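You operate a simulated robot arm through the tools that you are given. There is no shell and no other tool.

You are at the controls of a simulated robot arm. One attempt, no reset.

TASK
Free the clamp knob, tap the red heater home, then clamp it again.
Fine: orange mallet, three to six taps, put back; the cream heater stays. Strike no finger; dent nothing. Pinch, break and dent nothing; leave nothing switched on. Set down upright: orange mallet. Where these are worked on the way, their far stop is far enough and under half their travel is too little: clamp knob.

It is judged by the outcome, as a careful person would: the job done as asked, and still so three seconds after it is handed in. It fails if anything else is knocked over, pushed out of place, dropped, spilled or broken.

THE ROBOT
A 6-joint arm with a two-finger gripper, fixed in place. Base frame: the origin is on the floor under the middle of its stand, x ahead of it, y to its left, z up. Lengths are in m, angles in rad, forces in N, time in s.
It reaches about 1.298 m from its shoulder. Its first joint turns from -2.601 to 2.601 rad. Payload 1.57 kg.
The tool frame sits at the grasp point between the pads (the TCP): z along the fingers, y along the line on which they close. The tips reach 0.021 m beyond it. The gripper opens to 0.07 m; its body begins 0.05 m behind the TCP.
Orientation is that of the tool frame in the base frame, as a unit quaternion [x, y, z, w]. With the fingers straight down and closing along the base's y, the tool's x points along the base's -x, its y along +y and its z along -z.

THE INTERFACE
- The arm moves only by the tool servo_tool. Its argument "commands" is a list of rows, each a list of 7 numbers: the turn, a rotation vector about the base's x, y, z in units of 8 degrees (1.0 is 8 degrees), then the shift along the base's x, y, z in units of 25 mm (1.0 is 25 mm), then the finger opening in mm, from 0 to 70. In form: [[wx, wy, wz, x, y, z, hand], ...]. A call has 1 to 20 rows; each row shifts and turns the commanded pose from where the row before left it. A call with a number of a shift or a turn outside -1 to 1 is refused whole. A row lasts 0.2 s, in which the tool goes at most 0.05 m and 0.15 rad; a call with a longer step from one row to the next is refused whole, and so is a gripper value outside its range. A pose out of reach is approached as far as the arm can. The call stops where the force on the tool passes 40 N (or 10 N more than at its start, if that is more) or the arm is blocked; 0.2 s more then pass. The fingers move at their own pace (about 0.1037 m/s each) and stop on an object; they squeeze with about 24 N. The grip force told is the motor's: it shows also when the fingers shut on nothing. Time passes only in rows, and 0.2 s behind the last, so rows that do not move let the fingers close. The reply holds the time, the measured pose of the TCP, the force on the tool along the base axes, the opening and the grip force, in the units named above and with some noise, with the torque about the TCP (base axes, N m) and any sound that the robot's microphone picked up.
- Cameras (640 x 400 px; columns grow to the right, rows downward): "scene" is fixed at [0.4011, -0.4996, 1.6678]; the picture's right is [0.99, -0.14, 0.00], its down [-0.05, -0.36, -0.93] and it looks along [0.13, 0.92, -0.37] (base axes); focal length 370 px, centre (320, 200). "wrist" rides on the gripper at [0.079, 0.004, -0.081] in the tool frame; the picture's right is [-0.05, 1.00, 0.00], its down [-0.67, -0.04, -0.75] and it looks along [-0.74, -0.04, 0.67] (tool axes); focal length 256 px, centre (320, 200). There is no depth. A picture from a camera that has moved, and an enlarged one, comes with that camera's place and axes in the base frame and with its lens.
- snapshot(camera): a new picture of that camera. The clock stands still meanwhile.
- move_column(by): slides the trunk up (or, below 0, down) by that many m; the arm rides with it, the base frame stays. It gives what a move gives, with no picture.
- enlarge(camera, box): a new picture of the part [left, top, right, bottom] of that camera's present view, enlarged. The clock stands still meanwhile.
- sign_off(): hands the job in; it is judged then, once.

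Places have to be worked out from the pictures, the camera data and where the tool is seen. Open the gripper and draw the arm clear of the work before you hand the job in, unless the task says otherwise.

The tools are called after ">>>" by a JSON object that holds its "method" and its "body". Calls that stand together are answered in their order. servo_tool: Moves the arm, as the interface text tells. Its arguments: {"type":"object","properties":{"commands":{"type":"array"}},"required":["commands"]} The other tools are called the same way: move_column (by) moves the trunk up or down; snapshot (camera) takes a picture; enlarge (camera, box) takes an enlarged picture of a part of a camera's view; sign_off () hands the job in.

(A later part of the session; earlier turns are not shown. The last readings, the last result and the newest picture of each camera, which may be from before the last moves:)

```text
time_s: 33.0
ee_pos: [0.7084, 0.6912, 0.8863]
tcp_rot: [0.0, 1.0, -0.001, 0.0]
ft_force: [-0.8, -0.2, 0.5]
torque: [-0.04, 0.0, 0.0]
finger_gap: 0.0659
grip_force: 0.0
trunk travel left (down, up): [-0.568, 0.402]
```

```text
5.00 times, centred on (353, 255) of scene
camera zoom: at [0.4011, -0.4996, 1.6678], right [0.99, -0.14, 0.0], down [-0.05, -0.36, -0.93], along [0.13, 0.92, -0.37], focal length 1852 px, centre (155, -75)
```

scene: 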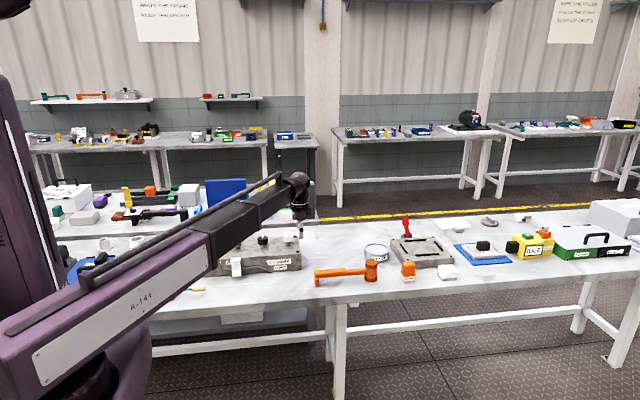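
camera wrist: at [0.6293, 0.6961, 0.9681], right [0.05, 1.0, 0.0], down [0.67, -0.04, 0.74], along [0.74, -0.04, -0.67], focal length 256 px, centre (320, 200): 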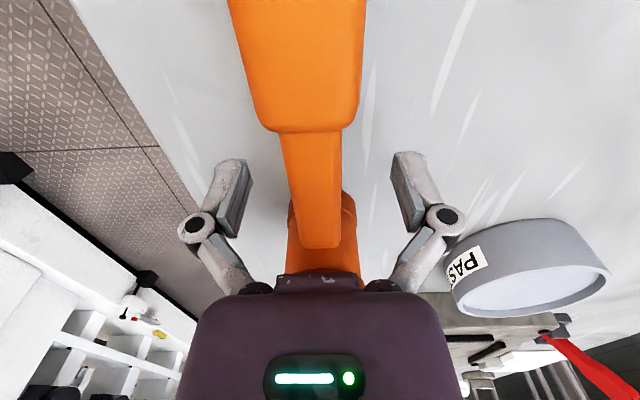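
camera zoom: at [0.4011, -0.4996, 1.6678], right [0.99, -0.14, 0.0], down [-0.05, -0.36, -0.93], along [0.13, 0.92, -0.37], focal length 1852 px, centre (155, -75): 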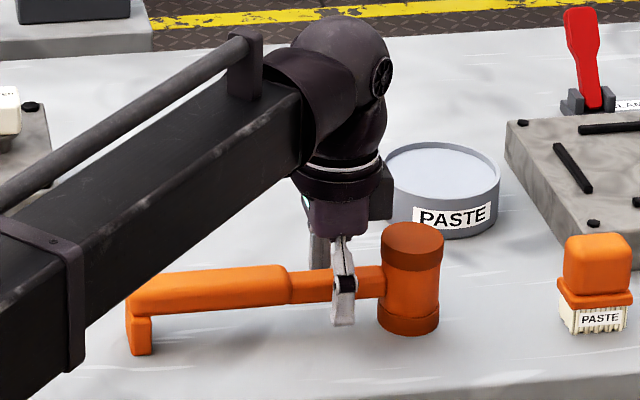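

The fingers straddle the shaft; it appears ≈2.5 mm to the −y side of the TCP, so I shift −2.5 mm and close on it.

>>> {"method": "servo_tool", "body": {"commands": [[0, 0, 0, 0, -0.1, 0, 66], [0, 0, 0, 0, 0, 0, 40], [0, 0, 0, 0, 0, 0, 25], [0, 0, 0, 0, 0, 0, 10], [0, 0, 0, 0, 0, 0, 10], [0, 0, 0, 0, 0, 0, 10]]}}

>>> {"method": "snapshot", "body": {"camera": "wrist"}}

```text
time_s: 34.4
ee_pos: [0.7077, 0.689, 0.8878]
tcp_rot: [0.0, 1.0, 0.0, 0.0]
ft_force: [0.1, 3.8, 2.3]
torque: [0.06, -0.02, 0.01]
finger_gap: 0.021
grip_force: 24.0
trunk travel left (down, up): [-0.568, 0.402]
```

```text
taken
camera wrist: at [0.6292, 0.6939, 0.968], right [0.05, 1.0, 0.0], down [0.67, -0.04, 0.75], along [0.74, -0.04, -0.67], focal length 256 px, centre (320, 200)
```

wrist: 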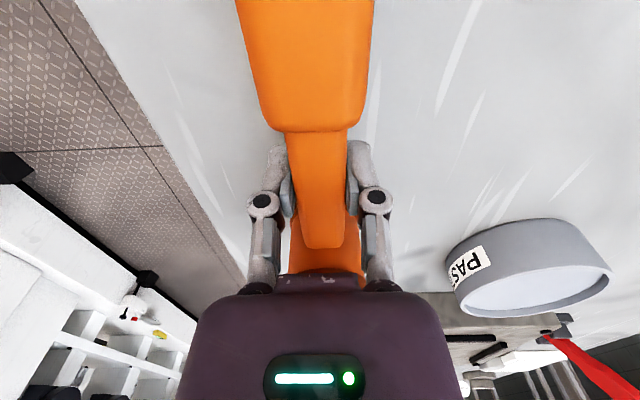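

Shaft gripped at 21 mm. I lift slightly (25 mm) and check that the mallet comes up level.

>>> {"method": "move_column", "body": {"by": 0.025}}

>>> {"method": "enlarge", "body": {"camera": "scene", "box": [305, 215, 401, 295]}}

>>> {"method": "snapshot", "body": {"camera": "wrist"}}

```text
time_s: 35.1
ee_pos: [0.7093, 0.6881, 0.9111]
tcp_rot: [0.0, 1.0, 0.0, 0.0]
ft_force: [0.4, 0.4, -2.7]
torque: [0.03, 0.03, -0.02]
finger_gap: 0.021
grip_force: 24.0
trunk travel left (down, up): [-0.593, 0.377]
```

```text
5.00 times, centred on (353, 255) of scene
camera zoom: at [0.4011, -0.4996, 1.6678], right [0.99, -0.14, 0.0], down [-0.05, -0.36, -0.93], along [0.13, 0.92, -0.37], focal length 1852 px, centre (155, -75)
```

zoom: 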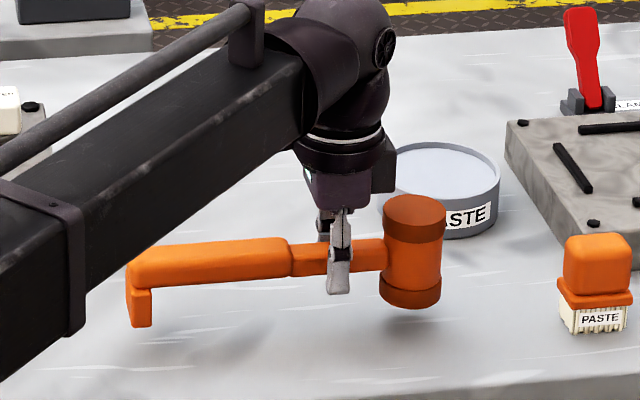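

```text
taken
camera wrist: at [0.6296, 0.6939, 0.9926], right [0.05, 1.0, 0.0], down [0.67, -0.04, 0.74], along [0.74, -0.04, -0.67], focal length 256 px, centre (320, 200)
```

wrist: 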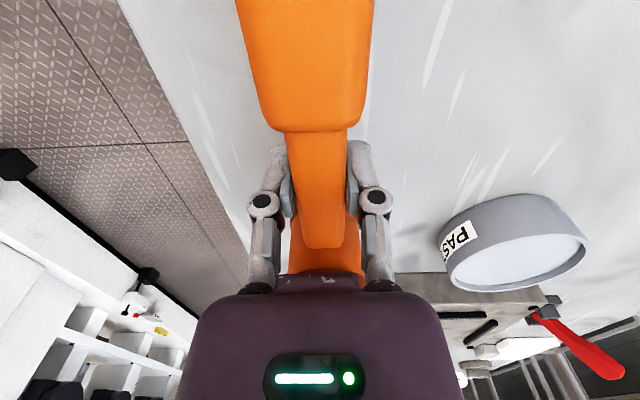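

The mallet is level, ≈2.7 N weight with almost no torque, so the grip is near its balance point. I raise the trunk 0.16 m and then carry it toward the red heater.

>>> {"method": "move_column", "body": {"by": 0.16}}

>>> {"method": "servo_tool", "body": {"commands": [[0, 0, 0, -0.5, 0.18, 0, 10], [0, 0, 0, -0.8, 0.3, 0, 10], [0, 0, 0, -0.95, 0.35, 0, 10], [0, 0, 0, -0.95, 0.35, 0, 10], [0, 0, 0, -0.95, 0.35, 0, 10], [0, 0, 0, -0.95, 0.35, 0, 10], [0, 0, 0, -0.95, 0.35, 0, 10], [0, 0, 0, -0.95, 0.35, 0, 10], [0, 0, 0, -0.95, 0.35, 0, 10], [0, 0, 0, -0.95, 0.35, 0, 10], [0, 0, 0, -0.95, 0.35, 0, 10], [0, 0, 0, -0.95, 0.35, 0, 10], [0, 0, 0, -0.95, 0.35, 0, 10], [0, 0, 0, -0.95, 0.35, 0, 10], [0, 0, 0, -0.95, 0.35, 0, 10], [0, 0, 0, -0.95, 0.35, 0, 10], [0, 0, 0, -0.8, 0.3, 0, 10], [0, 0, 0, -0.5, 0.2, 0, 10], [0, 0, 0, 0, 0, 0, 10]]}}

>>> {"method": "snapshot", "body": {"camera": "wrist"}}

>>> {"method": "snapshot", "body": {"camera": "scene"}}

```text
time_s: 37.0
ee_pos: [0.7086, 0.6907, 1.0723]
tcp_rot: [0.0, 1.0, -0.001, 0.001]
ft_force: [0.6, -0.7, -3.3]
torque: [0.0, 0.03, 0.0]
finger_gap: 0.0211
grip_force: 24.1
trunk travel left (down, up): [-0.753, 0.217]
```

```text
time_s: 41.0
ee_pos: [0.31, 0.8383, 1.072]
tcp_rot: [0.0, 1.0, 0.0, 0.0]
ft_force: [-0.1, -0.6, -3.9]
torque: [-0.03, 0.04, 0.02]
finger_gap: 0.0212
grip_force: 24.4
trunk travel left (down, up): [-0.753, 0.217]
```

```text
taken
camera wrist: at [0.2309, 0.8417, 1.1527], right [0.05, 1.0, 0.0], down [0.67, -0.04, 0.74], along [0.74, -0.04, -0.67], focal length 256 px, centre (320, 200)
```

wrist: 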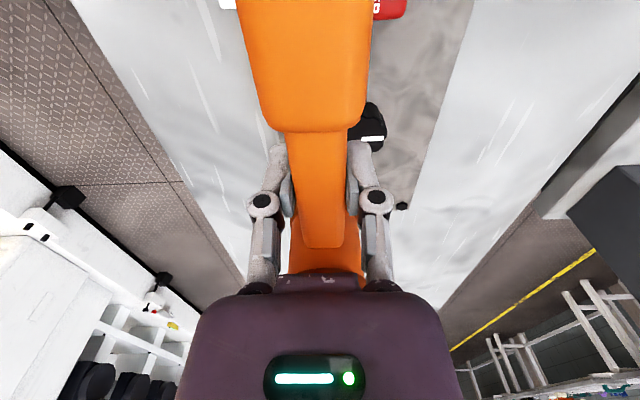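

```text
taken
```

scene: 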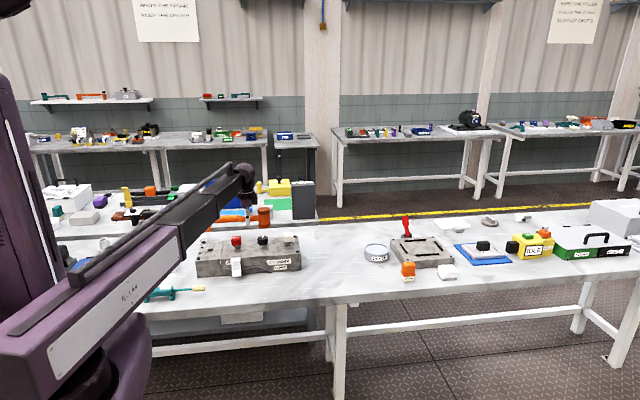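

The mallet rode along fine. My refined red-heater top centre is ≈(0.2535, 0.870, 0.975); the head centre is ≈+60 mm in x from the TCP, so I move the TCP to (0.193, 0.869) and check from both cameras.

>>> {"method": "servo_tool", "body": {"commands": [[0, 0, 0, -0.7, 0.2, 0, 10], [0, 0, 0, -1, 0.27, 0, 10], [0, 0, 0, -1, 0.27, 0, 10], [0, 0, 0, -1, 0.27, 0, 10], [0, 0, 0, -0.7, 0.17, 0, 10], [0, 0, 0, -0.28, 0.05, 0, 10], [0, 0, 0, 0, 0, 0, 10]]}}

>>> {"method": "snapshot", "body": {"camera": "wrist"}}

>>> {"method": "enlarge", "body": {"camera": "scene", "box": [170, 170, 330, 290]}}

```text
time_s: 42.6
ee_pos: [0.1922, 0.8675, 1.0713]
tcp_rot: [-0.001, 1.0, 0.0, 0.0]
ft_force: [-0.6, 1.0, -3.4]
torque: [0.04, 0.03, 0.01]
finger_gap: 0.0212
grip_force: 23.7
trunk travel left (down, up): [-0.753, 0.217]
```

```text
taken
camera wrist: at [0.114, 0.8726, 1.1526], right [0.05, 1.0, 0.0], down [0.67, -0.04, 0.75], along [0.74, -0.04, -0.67], focal length 256 px, centre (320, 200)
```

wrist: 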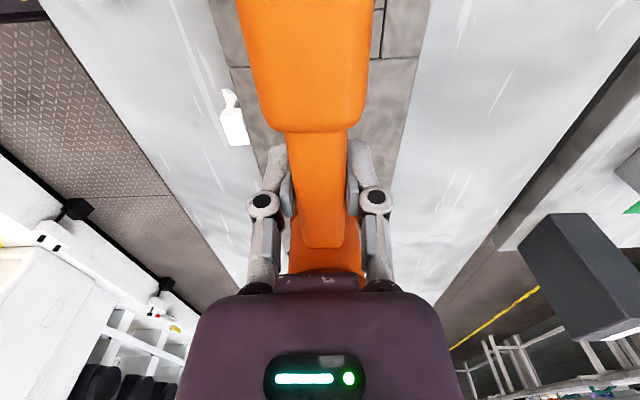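

```text
3.33 times, centred on (250, 230) of scene
camera zoom: at [0.4011, -0.4996, 1.6678], right [0.99, -0.14, 0.0], down [-0.05, -0.36, -0.93], along [0.13, 0.92, -0.37], focal length 1235 px, centre (553, 100)
```

zoom: 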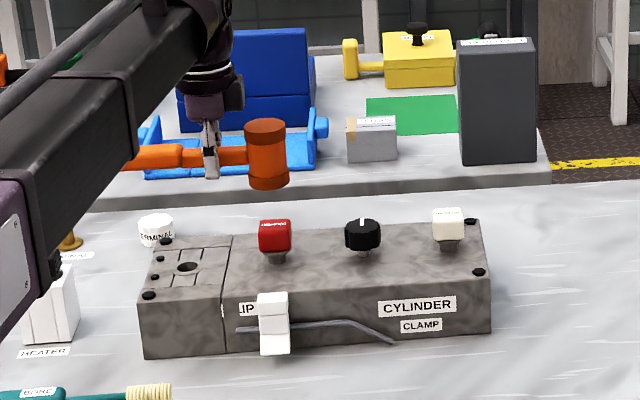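

Projection of the expected head and heater points matches the picture to within a pixel or two, so the head is directly above the red heater with ≈56 mm gap. I lower to about a 28 mm gap first.

>>> {"method": "move_column", "body": {"by": -0.028}}

>>> {"method": "enlarge", "body": {"camera": "scene", "box": [200, 200, 280, 270]}}

```text
time_s: 43.3
ee_pos: [0.1931, 0.8667, 1.0424]
tcp_rot: [0.0, 1.0, 0.0, 0.0]
ft_force: [-0.3, -0.5, -3.6]
torque: [0.02, -0.01, 0.0]
finger_gap: 0.0209
grip_force: 23.9
trunk travel left (down, up): [-0.725, 0.245]
```

```text
5.71 times, centred on (240, 235) of scene
camera zoom: at [0.4011, -0.4996, 1.6678], right [0.99, -0.14, 0.0], down [-0.05, -0.36, -0.93], along [0.13, 0.92, -0.37], focal length 2117 px, centre (777, 0)
```

zoom: 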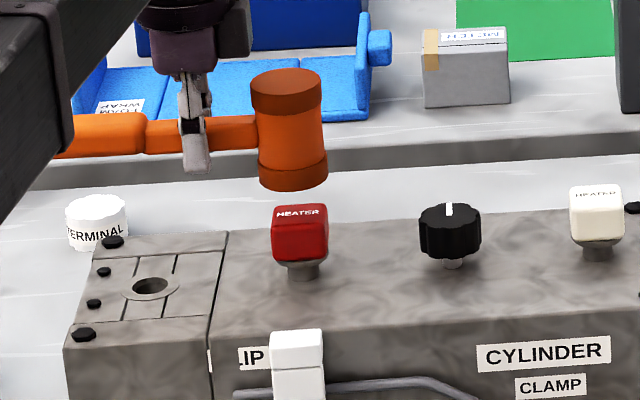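

Gap looks right. First tap: a quick trunk stroke down of 30 mm (≈2–3 mm past expected contact), then I read the force and sound.

>>> {"method": "move_column", "body": {"by": -0.03}}

>>> {"method": "enlarge", "body": {"camera": "scene", "box": [200, 200, 280, 270]}}

```text
time_s: 44.0
ee_pos: [0.1932, 0.8679, 1.0141]
tcp_rot: [0.0, 1.0, 0.0, 0.0]
ft_force: [0.6, 0.5, -3.1]
torque: [0.04, -0.02, 0.01]
finger_gap: 0.0211
grip_force: 23.9
trunk travel left (down, up): [-0.695, 0.275]
```

```text
5.71 times, centred on (240, 235) of scene
camera zoom: at [0.4011, -0.4996, 1.6678], right [0.99, -0.14, 0.0], down [-0.05, -0.36, -0.93], along [0.13, 0.92, -0.37], focal length 2117 px, centre (777, 0)
```

zoom: 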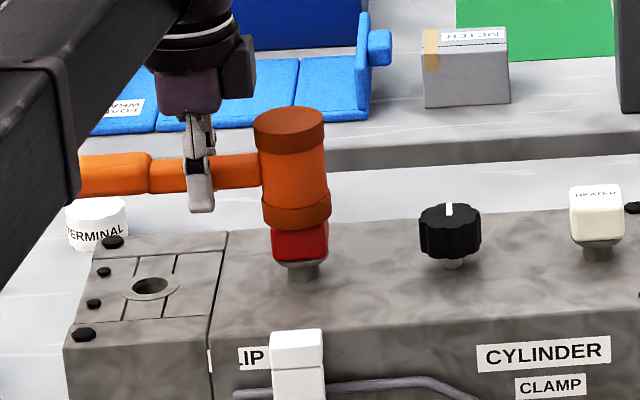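

Force still equals just the weight (−3.1 N), so the face stopped just shy of the cap. I go back up 30 mm and strike with a 36 mm stroke.

>>> {"method": "move_column", "body": {"by": 0.03}}

>>> {"method": "move_column", "body": {"by": -0.036}}

>>> {"method": "enlarge", "body": {"camera": "scene", "box": [200, 200, 280, 270]}}

```text
time_s: 44.8
ee_pos: [0.1924, 0.8681, 1.0442]
tcp_rot: [-0.001, 1.0, -0.001, 0.0]
ft_force: [-0.1, -0.1, -3.7]
torque: [-0.02, -0.02, -0.02]
finger_gap: 0.0213
grip_force: 24.1
trunk travel left (down, up): [-0.725, 0.245]
```

```text
time_s: 45.6
ee_pos: [0.193, 0.8685, 1.008]
tcp_rot: [0.0, 1.0, 0.0, 0.0]
ft_force: [-0.5, 0.6, -2.6]
torque: [-0.02, 0.04, 0.02]
finger_gap: 0.0213
grip_force: 23.9
trunk travel left (down, up): [-0.689, 0.281]
```

```text
5.71 times, centred on (240, 235) of scene
camera zoom: at [0.4011, -0.4996, 1.6678], right [0.99, -0.14, 0.0], down [-0.05, -0.36, -0.93], along [0.13, 0.92, -0.37], focal length 2117 px, centre (777, 0)
```

zoom: 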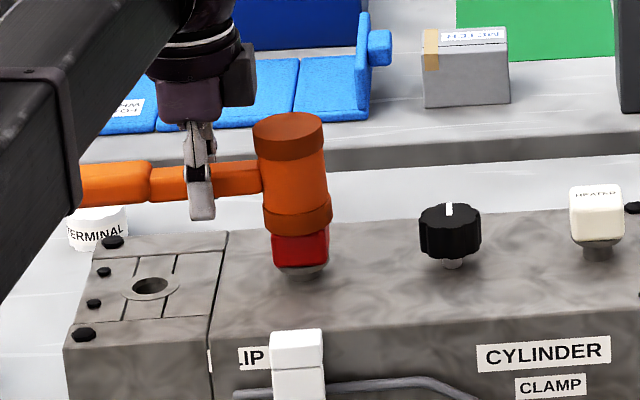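

The cap now looks lower, so that stroke did hit and move the heater (tap 1). I lift off to see how far it went.

>>> {"method": "move_column", "body": {"by": 0.036}}

>>> {"method": "enlarge", "body": {"camera": "scene", "box": [220, 220, 300, 270]}}

```text
time_s: 46.4
ee_pos: [0.1927, 0.8677, 1.0434]
tcp_rot: [0.0, 1.0, 0.0, 0.0]
ft_force: [0.2, 1.3, -3.6]
torque: [-0.03, 0.02, -0.01]
finger_gap: 0.0212
grip_force: 24.1
trunk travel left (down, up): [-0.725, 0.245]
```

```text
8.00 times, centred on (260, 245) of scene
camera zoom: at [0.4011, -0.4996, 1.6678], right [0.99, -0.14, 0.0], down [-0.05, -0.36, -0.93], along [0.13, 0.92, -0.37], focal length 2964 px, centre (800, -160)
```

zoom: 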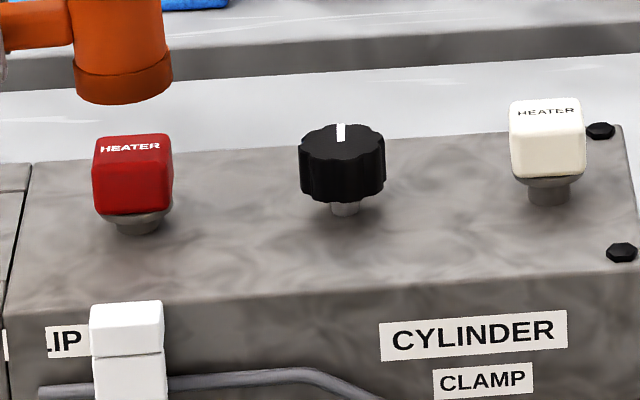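

Tap 1 drove the heater ≈4.6 mm (collar bottom 218→226 px), with roughly 6 mm left before the collar reaches the block. Tap 2: same height start, stroke 39.5 mm (≈3.5 mm past the present cap top).

>>> {"method": "move_column", "body": {"by": -0.0395}}

>>> {"method": "move_column", "body": {"by": 0.0395}}

>>> {"method": "enlarge", "body": {"camera": "scene", "box": [220, 220, 300, 270]}}

```text
time_s: 47.2
ee_pos: [0.1913, 0.8686, 1.0044]
tcp_rot: [0.001, 1.0, 0.0, 0.0]
ft_force: [-3.8, 3.8, 5.9]
torque: [0.12, -0.27, 0.14]
finger_gap: 0.0208
grip_force: 23.2
trunk travel left (down, up): [-0.686, 0.284]
```

```text
time_s: 48.1
ee_pos: [0.1928, 0.8678, 1.043]
tcp_rot: [0.0, 1.0, 0.0, 0.0]
ft_force: [-0.1, 0.4, -3.8]
torque: [0.02, 0.04, -0.01]
finger_gap: 0.0211
grip_force: 23.9
trunk travel left (down, up): [-0.725, 0.245]
```

```text
8.00 times, centred on (260, 245) of scene
camera zoom: at [0.4011, -0.4996, 1.6678], right [0.99, -0.14, 0.0], down [-0.05, -0.36, -0.93], along [0.13, 0.92, -0.37], focal length 2964 px, centre (800, -160)
```

zoom: 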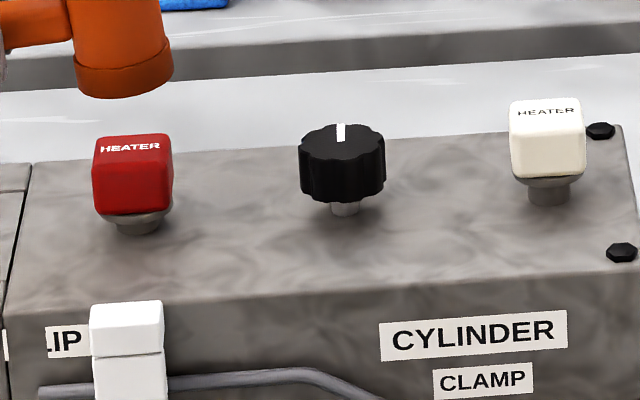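

Tap 2 left the heater where it was (the contact came too near the end of the stroke, at low speed) and the head has tipped up slightly in the grip. I look closely at the mallet's angle before going on.

>>> {"method": "enlarge", "body": {"camera": "scene", "box": [190, 205, 270, 255]}}

>>> {"method": "enlarge", "body": {"camera": "scene", "box": [225, 230, 257, 250]}}

>>> {"method": "snapshot", "body": {"camera": "wrist"}}

```text
8.00 times, centred on (230, 230) of scene
camera zoom: at [0.4011, -0.4996, 1.6678], right [0.99, -0.14, 0.0], down [-0.05, -0.36, -0.93], along [0.13, 0.92, -0.37], focal length 2964 px, centre (1040, -40)
```

zoom: 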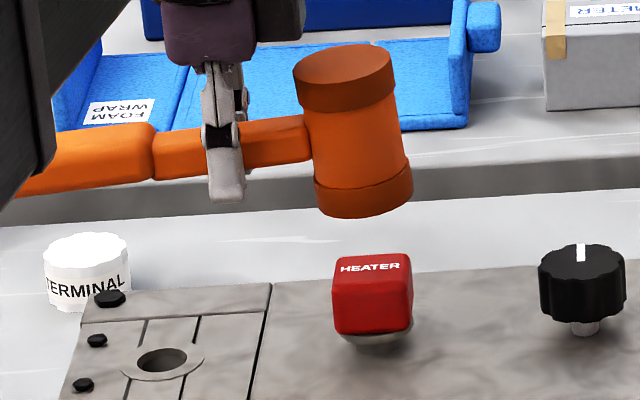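

```text
16.00 times, centred on (241, 240) of scene
camera zoom: at [0.4011, -0.4996, 1.6678], right [0.99, -0.14, 0.0], down [-0.05, -0.36, -0.93], along [0.13, 0.92, -0.37], focal length 5928 px, centre (1584, -440)
```

zoom: 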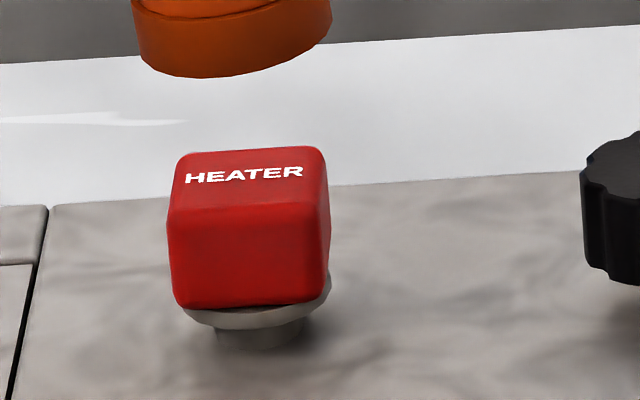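

```text
taken
camera wrist: at [0.1139, 0.8727, 1.1245], right [0.05, 1.0, 0.0], down [0.67, -0.04, 0.75], along [0.74, -0.04, -0.67], focal length 256 px, centre (320, 200)
```

wrist: 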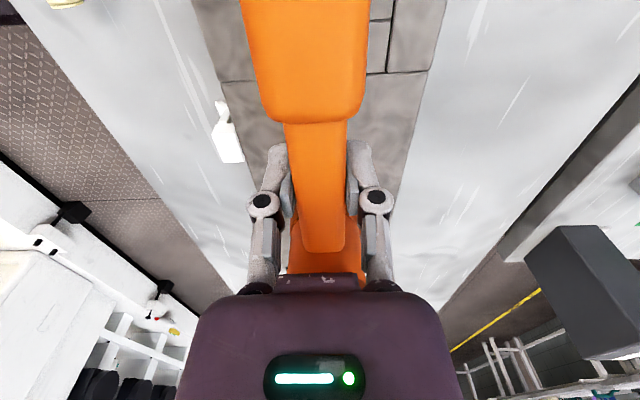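

The mallet has tipped ≈5° head-up in the grip. I level it by tilting the tool about +y by ≈5°, then check it.

>>> {"method": "servo_tool", "body": {"commands": [[0, 0.35, 0, 0, 0, 0, 10], [0, 0.3, 0, 0, 0, 0, 10], [0, 0, 0, 0, 0, 0, 10]]}}

>>> {"method": "enlarge", "body": {"camera": "scene", "box": [190, 205, 270, 255]}}

```text
time_s: 48.9
ee_pos: [0.1925, 0.8685, 1.0438]
tcp_rot: [0.001, 0.999, 0.0, -0.046]
ft_force: [1.6, 0.0, -3.3]
torque: [-0.03, 0.0, -0.01]
finger_gap: 0.0212
grip_force: 23.9
trunk travel left (down, up): [-0.725, 0.245]
```

```text
8.00 times, centred on (230, 230) of scene
camera zoom: at [0.4011, -0.4996, 1.6678], right [0.99, -0.14, 0.0], down [-0.05, -0.36, -0.93], along [0.13, 0.92, -0.37], focal length 2964 px, centre (1040, -40)
```

zoom: 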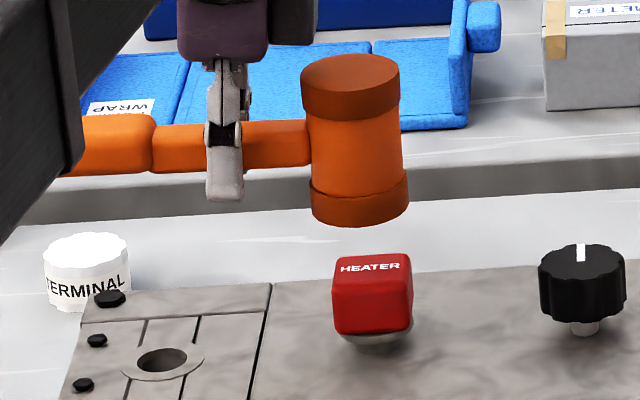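

The mallet is level again (head bottom at the same image height as when it was first level). Tap 3: a stroke of 43 mm so contact comes at higher speed, then straight back up.

>>> {"method": "move_column", "body": {"by": -0.043}}

>>> {"method": "move_column", "body": {"by": 0.043}}

>>> {"method": "enlarge", "body": {"camera": "scene", "box": [190, 205, 270, 255]}}

>>> {"method": "enlarge", "body": {"camera": "scene", "box": [225, 230, 257, 250]}}

```text
time_s: 49.7
ee_pos: [0.1918, 0.8677, 0.9999]
tcp_rot: [0.001, 0.999, 0.0, -0.045]
ft_force: [-2.8, 1.3, 1.7]
torque: [0.12, -0.05, 0.14]
finger_gap: 0.0212
grip_force: 24.0
trunk travel left (down, up): [-0.682, 0.288]
```

```text
time_s: 50.6
ee_pos: [0.1925, 0.8675, 1.044]
tcp_rot: [0.0, 0.999, 0.0, -0.046]
ft_force: [0.2, 0.1, -3.4]
torque: [0.01, -0.01, -0.01]
finger_gap: 0.0212
grip_force: 24.0
trunk travel left (down, up): [-0.725, 0.245]
```

```text
8.00 times, centred on (230, 230) of scene
camera zoom: at [0.4011, -0.4996, 1.6678], right [0.99, -0.14, 0.0], down [-0.05, -0.36, -0.93], along [0.13, 0.92, -0.37], focal length 2964 px, centre (1040, -40)
```

zoom: 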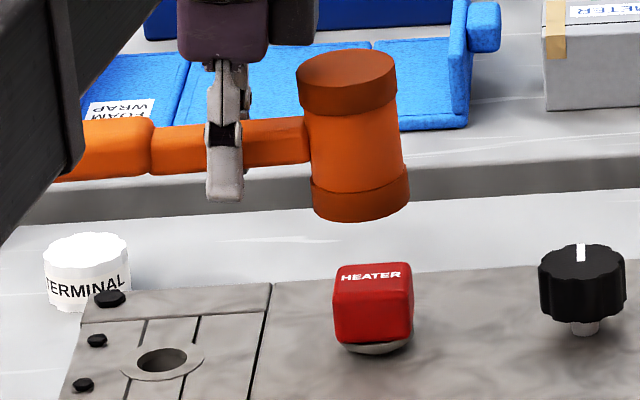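

```text
16.00 times, centred on (241, 240) of scene
camera zoom: at [0.4011, -0.4996, 1.6678], right [0.99, -0.14, 0.0], down [-0.05, -0.36, -0.93], along [0.13, 0.92, -0.37], focal length 5928 px, centre (1584, -440)
```

zoom: 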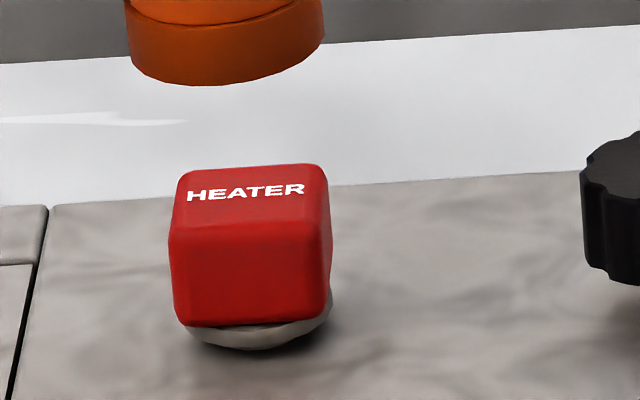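

Tap 3 drove the heater another ≈4.6 mm; about 3 mm of gap remains below the collar. I re-level the mallet (+2.5° about y) before the next tap.

>>> {"method": "servo_tool", "body": {"commands": [[0, 0.33, 0, 0, 0, 0, 10], [0, 0, 0, 0, 0, 0, 10]]}}

>>> {"method": "enlarge", "body": {"camera": "scene", "box": [190, 205, 270, 255]}}

```text
time_s: 51.2
ee_pos: [0.1926, 0.8679, 1.0464]
tcp_rot: [0.0, 0.998, 0.0, -0.068]
ft_force: [0.0, 1.2, -2.8]
torque: [0.03, 0.05, -0.01]
finger_gap: 0.0212
grip_force: 24.3
trunk travel left (down, up): [-0.725, 0.245]
```

```text
8.00 times, centred on (230, 230) of scene
camera zoom: at [0.4011, -0.4996, 1.6678], right [0.99, -0.14, 0.0], down [-0.05, -0.36, -0.93], along [0.13, 0.92, -0.37], focal length 2964 px, centre (1040, -40)
```

zoom: 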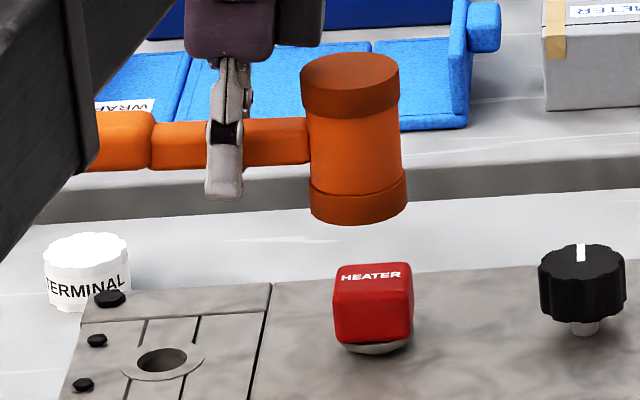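

Level again, with the TCP at 1.046. Tap 4: a 50 mm stroke and back.

>>> {"method": "move_column", "body": {"by": -0.05}}

>>> {"method": "move_column", "body": {"by": 0.05}}

>>> {"method": "enlarge", "body": {"camera": "scene", "box": [190, 205, 270, 255]}}

>>> {"method": "enlarge", "body": {"camera": "scene", "box": [225, 230, 257, 250]}}

```text
time_s: 52.1
ee_pos: [0.1911, 0.8682, 0.9962]
tcp_rot: [0.0, 0.998, 0.0, -0.069]
ft_force: [-4.9, 1.2, 2.5]
torque: [0.11, -0.07, 0.14]
finger_gap: 0.0212
grip_force: 23.6
trunk travel left (down, up): [-0.675, 0.295]
```

```text
time_s: 53.0
ee_pos: [0.193, 0.8684, 1.0444]
tcp_rot: [0.0, 0.998, 0.0, -0.068]
ft_force: [0.1, 0.5, -2.8]
torque: [0.03, 0.06, 0.05]
finger_gap: 0.021
grip_force: 23.9
trunk travel left (down, up): [-0.725, 0.245]
```

```text
8.00 times, centred on (230, 230) of scene
camera zoom: at [0.4011, -0.4996, 1.6678], right [0.99, -0.14, 0.0], down [-0.05, -0.36, -0.93], along [0.13, 0.92, -0.37], focal length 2964 px, centre (1040, -40)
```

zoom: 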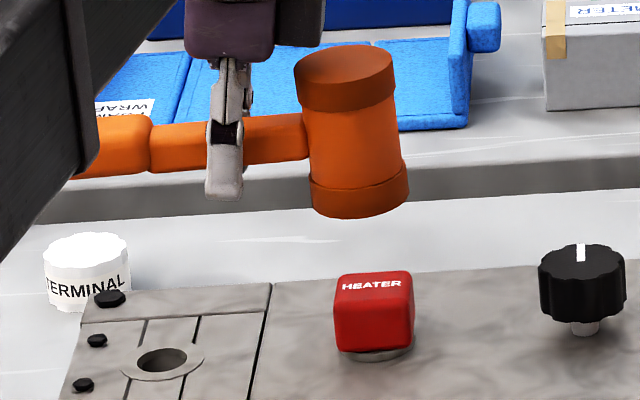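

```text
16.00 times, centred on (241, 240) of scene
camera zoom: at [0.4011, -0.4996, 1.6678], right [0.99, -0.14, 0.0], down [-0.05, -0.36, -0.93], along [0.13, 0.92, -0.37], focal length 5928 px, centre (1584, -440)
```

zoom: 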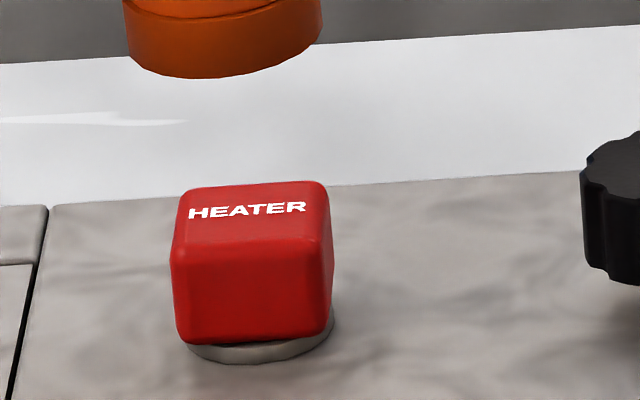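

The heater dropped a third equal step (≈4.7 mm) and the collar's lower edge now sits where the block surface is, with no shadow gap. I zoom in further to confirm it's seated.

>>> {"method": "enlarge", "body": {"camera": "scene", "box": [231, 240, 247, 250]}}

>>> {"method": "enlarge", "body": {"camera": "scene", "box": [280, 230, 296, 250]}}

```text
16.00 times, centred on (239, 245) of scene
camera zoom: at [0.4011, -0.4996, 1.6678], right [0.99, -0.14, 0.0], down [-0.05, -0.36, -0.93], along [0.13, 0.92, -0.37], focal length 5928 px, centre (1616, -520)
```

zoom: 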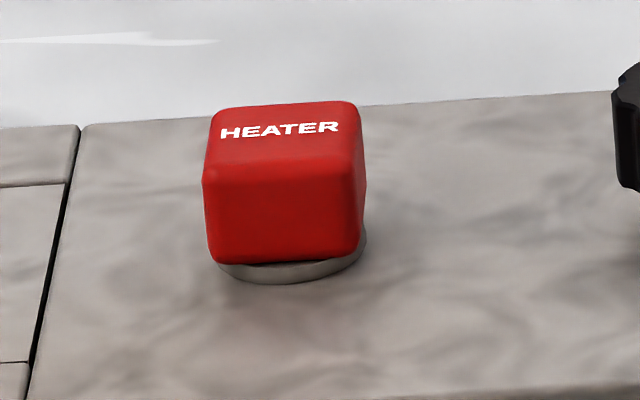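

```text
16.00 times, centred on (288, 240) of scene
camera zoom: at [0.4011, -0.4996, 1.6678], right [0.99, -0.14, 0.0], down [-0.05, -0.36, -0.93], along [0.13, 0.92, -0.37], focal length 5928 px, centre (832, -440)
```

zoom: 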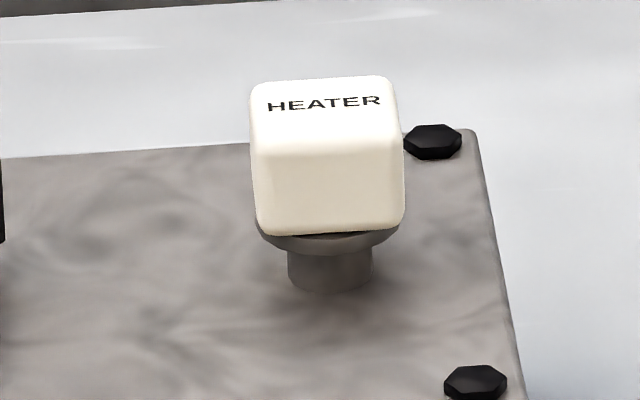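

The red heater's collar now sits flat on the block: it's home, with the cream heater untouched. Next I level the mallet (another ≈3° about y), raise 30 mm, and check it before carrying it back.

>>> {"method": "servo_tool", "body": {"commands": [[0, 0.4, 0, 0, 0, 0, 10], [0, 0, 0, 0, 0, 0, 10]]}}

>>> {"method": "move_column", "body": {"by": 0.03}}

>>> {"method": "enlarge", "body": {"camera": "scene", "box": [190, 190, 270, 240]}}

```text
time_s: 53.6
ee_pos: [0.1917, 0.8676, 1.0479]
tcp_rot: [-0.001, 0.995, -0.001, -0.096]
ft_force: [-0.4, -0.1, -4.2]
torque: [0.05, 0.01, 0.02]
finger_gap: 0.021
grip_force: 24.0
trunk travel left (down, up): [-0.725, 0.245]
```

```text
time_s: 54.4
ee_pos: [0.1929, 0.8681, 1.0771]
tcp_rot: [0.0, 0.995, 0.0, -0.095]
ft_force: [0.2, 0.0, -3.3]
torque: [0.02, -0.01, -0.01]
finger_gap: 0.021
grip_force: 23.8
trunk travel left (down, up): [-0.755, 0.215]
```

```text
8.00 times, centred on (230, 215) of scene
camera zoom: at [0.4011, -0.4996, 1.6678], right [0.99, -0.14, 0.0], down [-0.05, -0.36, -0.93], along [0.13, 0.92, -0.37], focal length 2964 px, centre (1040, 80)
```

zoom: 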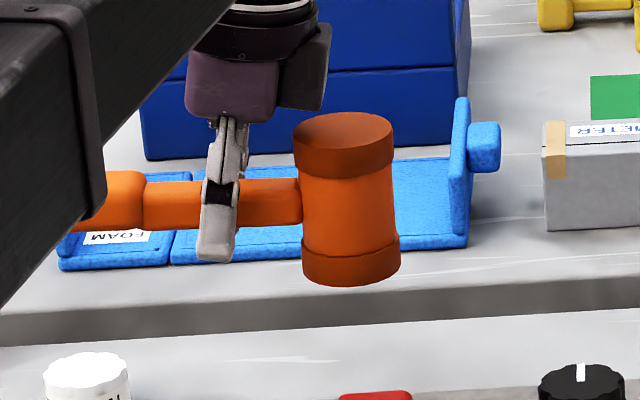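

Comparing with the computed slope of a level line, the mallet is now ≈1.5° head-down, so I back off 0.2 units and carry it toward its original place.

>>> {"method": "servo_tool", "body": {"commands": [[0, -0.2, 0, 0, 0, 0, 10], [0, 0, 0, 0.5, -0.17, 0, 10], [0, 0, 0, 0.8, -0.28, 0, 10], [0, 0, 0, 0.95, -0.33, 0, 10], [0, 0, 0, 0.95, -0.33, 0, 10], [0, 0, 0, 0.95, -0.33, 0, 10], [0, 0, 0, 0.95, -0.33, 0, 10], [0, 0, 0, 0.95, -0.33, 0, 10], [0, 0, 0, 0.95, -0.33, 0, 10], [0, 0, 0, 0.95, -0.33, 0, 10], [0, 0, 0, 0.95, -0.33, 0, 10], [0, 0, 0, 0.95, -0.33, 0, 10], [0, 0, 0, 0.95, -0.33, 0, 10], [0, 0, 0, 0.95, -0.33, 0, 10], [0, 0, 0, 0.95, -0.33, 0, 10], [0, 0, 0, 0.95, -0.33, 0, 10], [0, 0, 0, 0.95, -0.33, 0, 10], [0, 0, 0, 0.95, -0.33, 0, 10], [0, 0, 0, 0.5, -0.17, 0, 10], [0, 0, 0, 0, 0, 0, 10]]}}

>>> {"method": "snapshot", "body": {"camera": "scene"}}

```text
time_s: 58.6
ee_pos: [0.594, 0.7287, 1.0764]
tcp_rot: [0.0, 0.997, 0.0, -0.082]
ft_force: [-0.5, 0.2, -4.0]
torque: [-0.01, 0.0, 0.0]
finger_gap: 0.0209
grip_force: 23.7
trunk travel left (down, up): [-0.755, 0.215]
```

```text
taken
```

scene: 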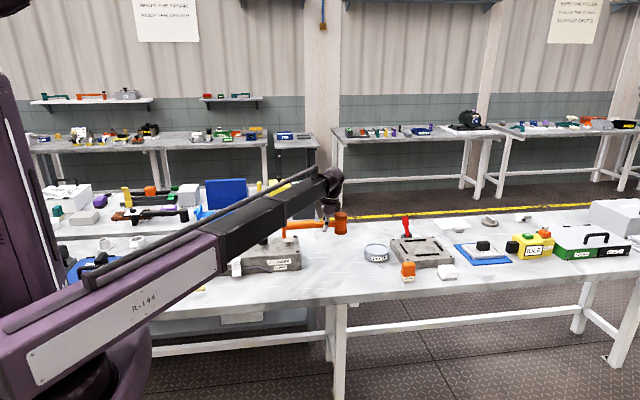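

Carrying on the remaining 0.114 m in x and −0.040 m in y to stand over the mallet's original spot.

>>> {"method": "servo_tool", "body": {"commands": [[0, 0, 0, 0.6, -0.21, 0, 10], [0, 0, 0, 0.95, -0.33, 0, 10], [0, 0, 0, 0.95, -0.33, 0, 10], [0, 0, 0, 0.95, -0.33, 0, 10], [0, 0, 0, 0.7, -0.25, 0, 10], [0, 0, 0, 0.4, -0.14, 0, 10], [0, 0, 0, 0, 0, 0, 10]]}}

>>> {"method": "enlarge", "body": {"camera": "scene", "box": [290, 170, 418, 250]}}

>>> {"method": "snapshot", "body": {"camera": "wrist"}}

```text
time_s: 60.2
ee_pos: [0.7088, 0.6897, 1.0762]
tcp_rot: [0.0, 0.997, 0.0, -0.082]
ft_force: [-0.1, -0.6, -4.0]
torque: [-0.01, 0.03, 0.01]
finger_gap: 0.0211
grip_force: 24.2
trunk travel left (down, up): [-0.755, 0.215]
```

```text
5.00 times, centred on (354, 210) of scene
camera zoom: at [0.4011, -0.4996, 1.6678], right [0.99, -0.14, 0.0], down [-0.05, -0.36, -0.93], along [0.13, 0.92, -0.37], focal length 1852 px, centre (150, 150)
```

zoom: 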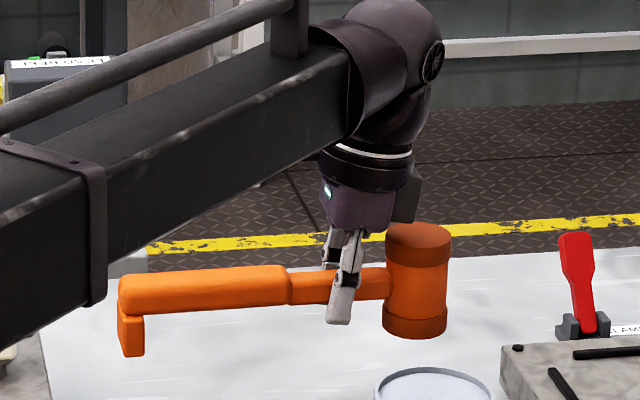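

```text
taken
camera wrist: at [0.6443, 0.6943, 1.1691], right [0.05, 1.0, -0.01], down [0.78, -0.04, 0.63], along [0.62, -0.04, -0.78], focal length 256 px, centre (320, 200)
```

wrist: 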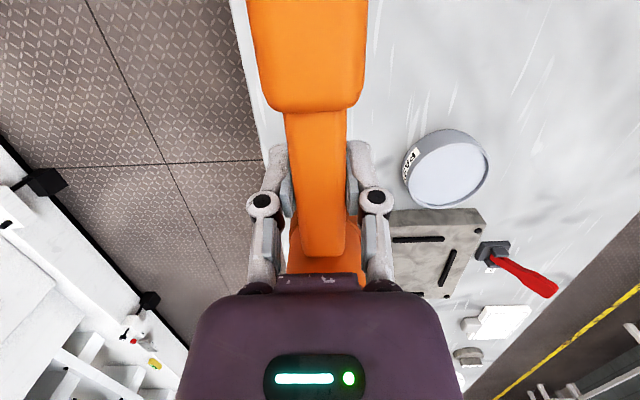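

The mallet is level over its old spot. I lower the trunk 0.175 m, leaving ≈13 mm to the bench.

>>> {"method": "move_column", "body": {"by": -0.175}}

>>> {"method": "enlarge", "body": {"camera": "scene", "box": [305, 215, 401, 295]}}

```text
time_s: 62.1
ee_pos: [0.709, 0.6902, 0.9022]
tcp_rot: [0.001, 0.997, 0.001, -0.082]
ft_force: [0.5, 0.3, -3.3]
torque: [0.0, 0.0, 0.02]
finger_gap: 0.021
grip_force: 23.8
trunk travel left (down, up): [-0.58, 0.39]
```

```text
5.00 times, centred on (353, 255) of scene
camera zoom: at [0.4011, -0.4996, 1.6678], right [0.99, -0.14, 0.0], down [-0.05, -0.36, -0.93], along [0.13, 0.92, -0.37], focal length 1852 px, centre (155, -75)
```

zoom: 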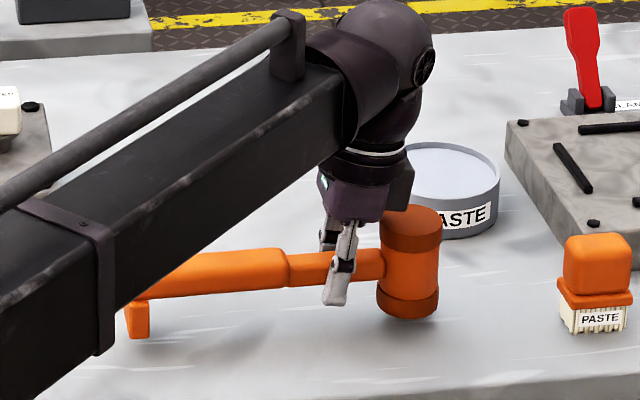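

The head is ≈13 mm above its original position and aligned in the picture within a millimetre or so. I lower 11 mm and then feel for the bench.

>>> {"method": "move_column", "body": {"by": -0.011}}

>>> {"method": "move_column", "body": {"by": -0.003}}

>>> {"method": "enlarge", "body": {"camera": "scene", "box": [305, 215, 401, 295]}}

```text
time_s: 62.7
ee_pos: [0.7089, 0.6906, 0.8908]
tcp_rot: [0.0, 0.997, 0.001, -0.082]
ft_force: [-0.1, 0.4, -3.2]
torque: [0.03, 0.02, 0.0]
finger_gap: 0.021
grip_force: 23.7
trunk travel left (down, up): [-0.569, 0.401]
```

```text
time_s: 63.2
ee_pos: [0.7084, 0.6901, 0.8856]
tcp_rot: [0.0, 0.997, -0.001, -0.082]
ft_force: [0.0, -0.2, -3.5]
torque: [0.01, 0.0, 0.01]
finger_gap: 0.021
grip_force: 24.0
trunk travel left (down, up): [-0.566, 0.404]
```

```text
5.00 times, centred on (353, 255) of scene
camera zoom: at [0.4011, -0.4996, 1.6678], right [0.99, -0.14, 0.0], down [-0.05, -0.36, -0.93], along [0.13, 0.92, -0.37], focal length 1852 px, centre (155, -75)
```

zoom: 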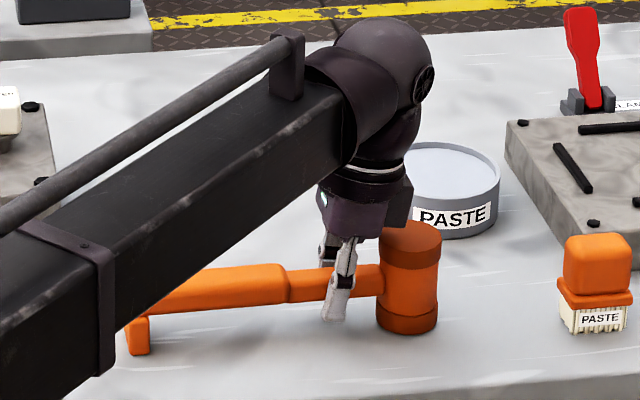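

Nearly there (head bottom row 334 vs 335 originally) and still carrying full weight. I go down 2 mm more.

>>> {"method": "move_column", "body": {"by": -0.002}}

```text
time_s: 63.8
ee_pos: [0.7084, 0.6893, 0.885]
tcp_rot: [0.0, 0.997, 0.001, -0.082]
ft_force: [2.4, 0.5, 4.8]
torque: [0.04, 0.29, -0.07]
finger_gap: 0.0213
grip_force: 24.0
trunk travel left (down, up): [-0.564, 0.406]
```

Bench contact is felt (about 8 N, shared by head and foot according to the torque). I open the fingers and let it stand.

>>> {"method": "servo_tool", "body": {"commands": [[0, 0, 0, 0, 0, 0, 30], [0, 0, 0, 0, 0, 0, 50], [0, 0, 0, 0, 0, 0, 66], [0, 0, 0, 0, 0, 0, 66]]}}

>>> {"method": "snapshot", "body": {"camera": "wrist"}}

>>> {"method": "enlarge", "body": {"camera": "scene", "box": [305, 215, 401, 295]}}

```text
time_s: 64.8
ee_pos: [0.7091, 0.6899, 0.8861]
tcp_rot: [0.0, 0.997, 0.0, -0.082]
ft_force: [-0.6, -0.1, 0.5]
torque: [0.03, 0.02, 0.0]
finger_gap: 0.0659
grip_force: 0.0
trunk travel left (down, up): [-0.564, 0.406]
```

```text
taken
camera wrist: at [0.644, 0.6941, 0.9783], right [0.05, 1.0, -0.01], down [0.78, -0.04, 0.63], along [0.62, -0.04, -0.78], focal length 256 px, centre (320, 200)
```

wrist: 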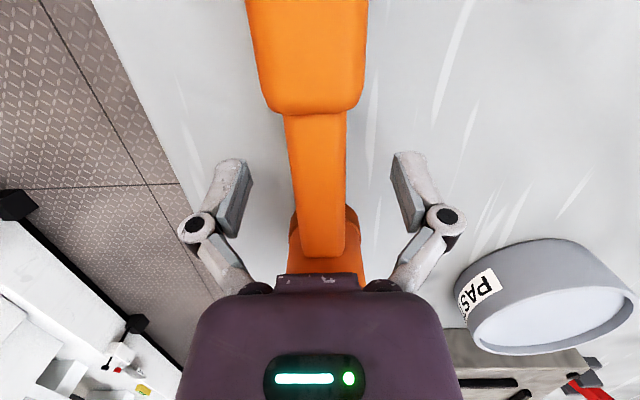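

```text
5.00 times, centred on (353, 255) of scene
camera zoom: at [0.4011, -0.4996, 1.6678], right [0.99, -0.14, 0.0], down [-0.05, -0.36, -0.93], along [0.13, 0.92, -0.37], focal length 1852 px, centre (155, -75)
```

zoom: 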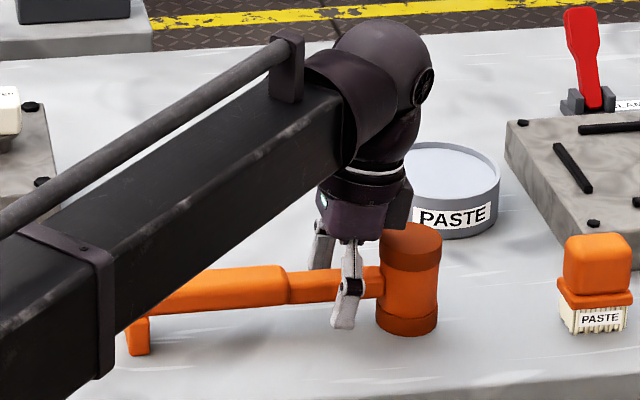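

The mallet stands upright on its spot and the fingers are clear of it. I raise the trunk straight up 0.19 m and then check it.

>>> {"method": "move_column", "body": {"by": 0.19}}

>>> {"method": "enlarge", "body": {"camera": "scene", "box": [305, 215, 401, 295]}}

```text
time_s: 66.8
ee_pos: [0.708, 0.6899, 1.075]
tcp_rot: [0.0, 0.997, 0.0, -0.082]
ft_force: [0.8, 0.3, -1.2]
torque: [-0.04, 0.0, -0.02]
finger_gap: 0.0662
grip_force: 0.0
trunk travel left (down, up): [-0.754, 0.216]
```

```text
5.00 times, centred on (353, 255) of scene
camera zoom: at [0.4011, -0.4996, 1.6678], right [0.99, -0.14, 0.0], down [-0.05, -0.36, -0.93], along [0.13, 0.92, -0.37], focal length 1852 px, centre (155, -75)
```

zoom: 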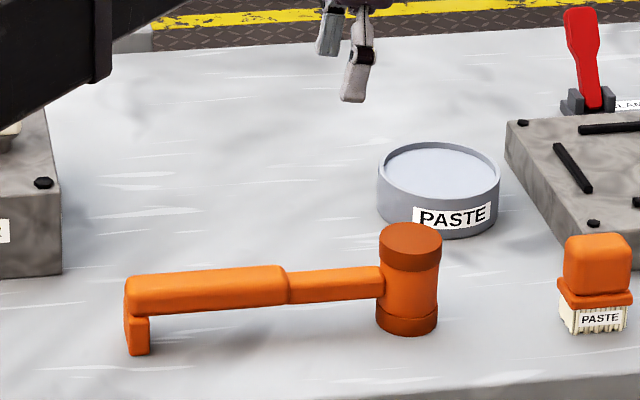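

The mallet is standing upright within a millimetre or two of where it began. Now I un-tilt the tool, and move back over the knob while yawing to +90° so that the clamping turn ends at yaw 0.

>>> {"method": "servo_tool", "body": {"commands": [[0, -0.59, 0, 0, 0, 0, 66], [0, -0.59, 0, 0, 0, 0, 66], [0, 0, 0.8, -0.997, 0.516, 0, 66], [0, 0, 0.8, -0.997, 0.516, 0, 66], [0, 0, 0.8, -0.997, 0.516, 0, 66], [0, 0, 0.8, -0.997, 0.516, 0, 66], [0, 0, 0.8, -0.997, 0.516, 0, 66], [0, 0, 0.8, -0.997, 0.516, 0, 66], [0, 0, 0.8, -0.997, 0.516, 0, 66], [0, 0, 0.8, -0.997, 0.516, 0, 66], [0, 0, 0.8, -0.997, 0.516, 0, 66], [0, 0, 0.8, -0.997, 0.516, 0, 66], [0, 0, 0.8, -0.997, 0.516, 0, 66], [0, 0, 0.8, -0.997, 0.516, 0, 66], [0, 0, 0.8, -0.997, 0.516, 0, 66], [0, 0, 0.85, -0.997, 0.516, 0, 66], [0, 0, 0, 0, 0, 0, 66], [0, 0, 0, 0, 0, 0, 66]]}}

>>> {"method": "snapshot", "body": {"camera": "wrist"}}

>>> {"method": "enlarge", "body": {"camera": "scene", "box": [180, 180, 340, 280]}}

```text
time_s: 70.6
ee_pos: [0.3594, 0.8703, 1.0729]
tcp_rot: [-0.707, 0.707, -0.001, 0.0]
ft_force: [0.5, 0.4, 0.7]
torque: [0.02, 0.0, -0.01]
finger_gap: 0.066
grip_force: 0.1
out of reach, approached as far as the arm can: row 15
trunk travel left (down, up): [-0.754, 0.216]
```

```text
taken
camera wrist: at [0.3561, 0.7909, 1.1539], right [-1.0, 0.05, 0.0], down [0.04, 0.67, 0.74], along [0.04, 0.74, -0.67], focal length 256 px, centre (320, 200)
```

wrist: 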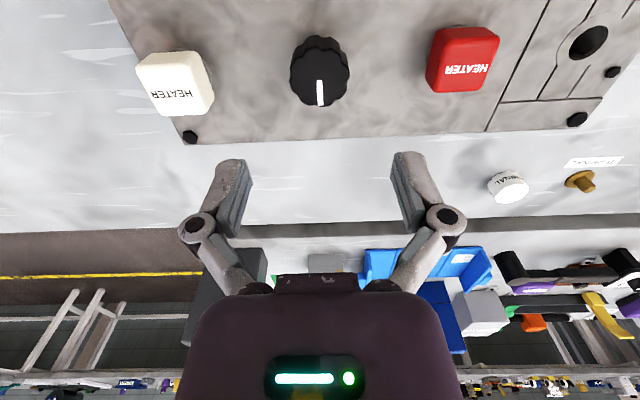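

```text
4.00 times, centred on (260, 230) of scene
camera zoom: at [0.4011, -0.4996, 1.6678], right [0.99, -0.14, 0.0], down [-0.05, -0.36, -0.93], along [0.13, 0.92, -0.37], focal length 1482 px, centre (560, 80)
```

zoom: 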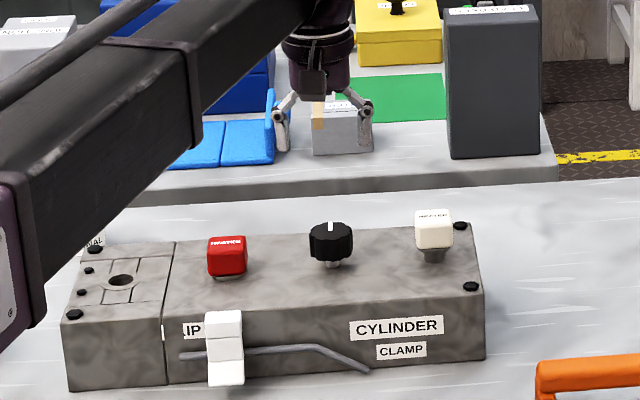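

The view from this side shows the red heater low and the cream one still proud. I enlarge to check the red heater's seat and the knob centre before descending.

>>> {"method": "enlarge", "body": {"camera": "wrist", "box": [400, 0, 520, 110]}}

>>> {"method": "enlarge", "body": {"camera": "wrist", "box": [272, 20, 368, 120]}}

```text
3.64 times, centred on (460, 55) of wrist
camera zoom: at [0.3561, 0.7909, 1.1539], right [-1.0, 0.05, 0.0], down [0.04, 0.67, 0.74], along [0.04, 0.74, -0.67], focal length 931 px, centre (-189, 727)
```

zoom: 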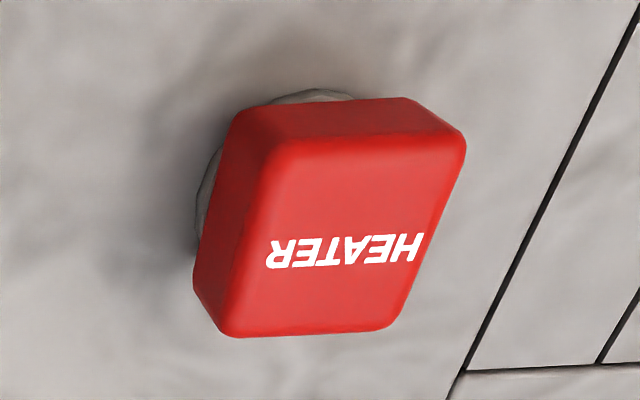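

```text
4.00 times, centred on (320, 70) of wrist
camera zoom: at [0.3561, 0.7909, 1.1539], right [-1.0, 0.05, 0.0], down [0.04, 0.67, 0.74], along [0.04, 0.74, -0.67], focal length 1024 px, centre (320, 720)
```

zoom: 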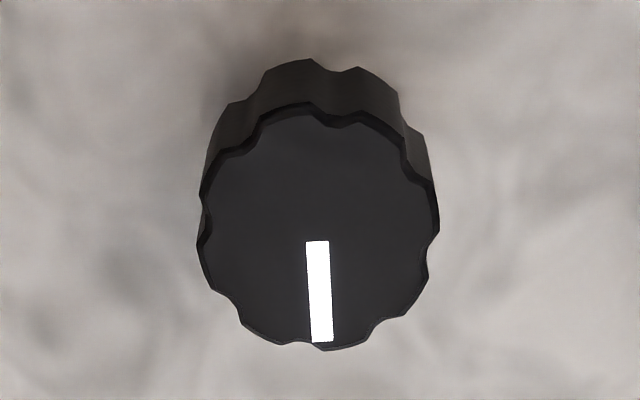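

Knob centre ≈(0.3605, 0.869). I make a 1 mm adjustment and lower the trunk 0.121 m to straddle the knob.

>>> {"method": "servo_tool", "body": {"commands": [[0, 0, 0, 0.04, -0.04, 0, 70], [0, 0, 0, 0, 0, 0, 70]]}}

>>> {"method": "move_column", "body": {"by": -0.121}}

>>> {"method": "snapshot", "body": {"camera": "wrist"}}

```text
time_s: 71.2
ee_pos: [0.3613, 0.8683, 1.0724]
tcp_rot: [-0.707, 0.707, 0.0, 0.0]
ft_force: [-0.2, -1.1, -0.1]
torque: [-0.01, -0.03, 0.03]
finger_gap: 0.0701
grip_force: 0.0
trunk travel left (down, up): [-0.754, 0.216]
```

```text
time_s: 72.8
ee_pos: [0.361, 0.8684, 0.9519]
tcp_rot: [-0.707, 0.708, 0.0, 0.0]
ft_force: [0.4, -0.7, 0.1]
torque: [-0.01, 0.03, -0.03]
finger_gap: 0.0697
grip_force: 0.0
trunk travel left (down, up): [-0.633, 0.337]
```

```text
taken
camera wrist: at [0.3571, 0.79, 1.033], right [-1.0, 0.05, 0.0], down [0.04, 0.67, 0.74], along [0.04, 0.74, -0.67], focal length 256 px, centre (320, 200)
```

wrist: 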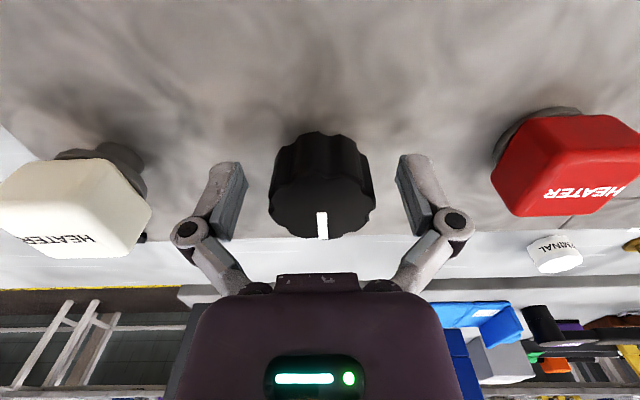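

The knob is centred between the pads and both heaters are clear of the fingers. I close on the knob.

>>> {"method": "servo_tool", "body": {"commands": [[0, 0, 0, 0, 0, 0, 36], [0, 0, 0, 0, 0, 0, 36], [0, 0, 0, 0, 0, 0, 36]]}}

```text
time_s: 73.5
ee_pos: [0.3597, 0.8685, 0.9526]
tcp_rot: [-0.707, 0.707, 0.001, 0.002]
ft_force: [-1.8, 2.5, 7.8]
torque: [-0.02, 0.0, 0.01]
finger_gap: 0.0434
grip_force: 31.8
trunk travel left (down, up): [-0.633, 0.337]
```

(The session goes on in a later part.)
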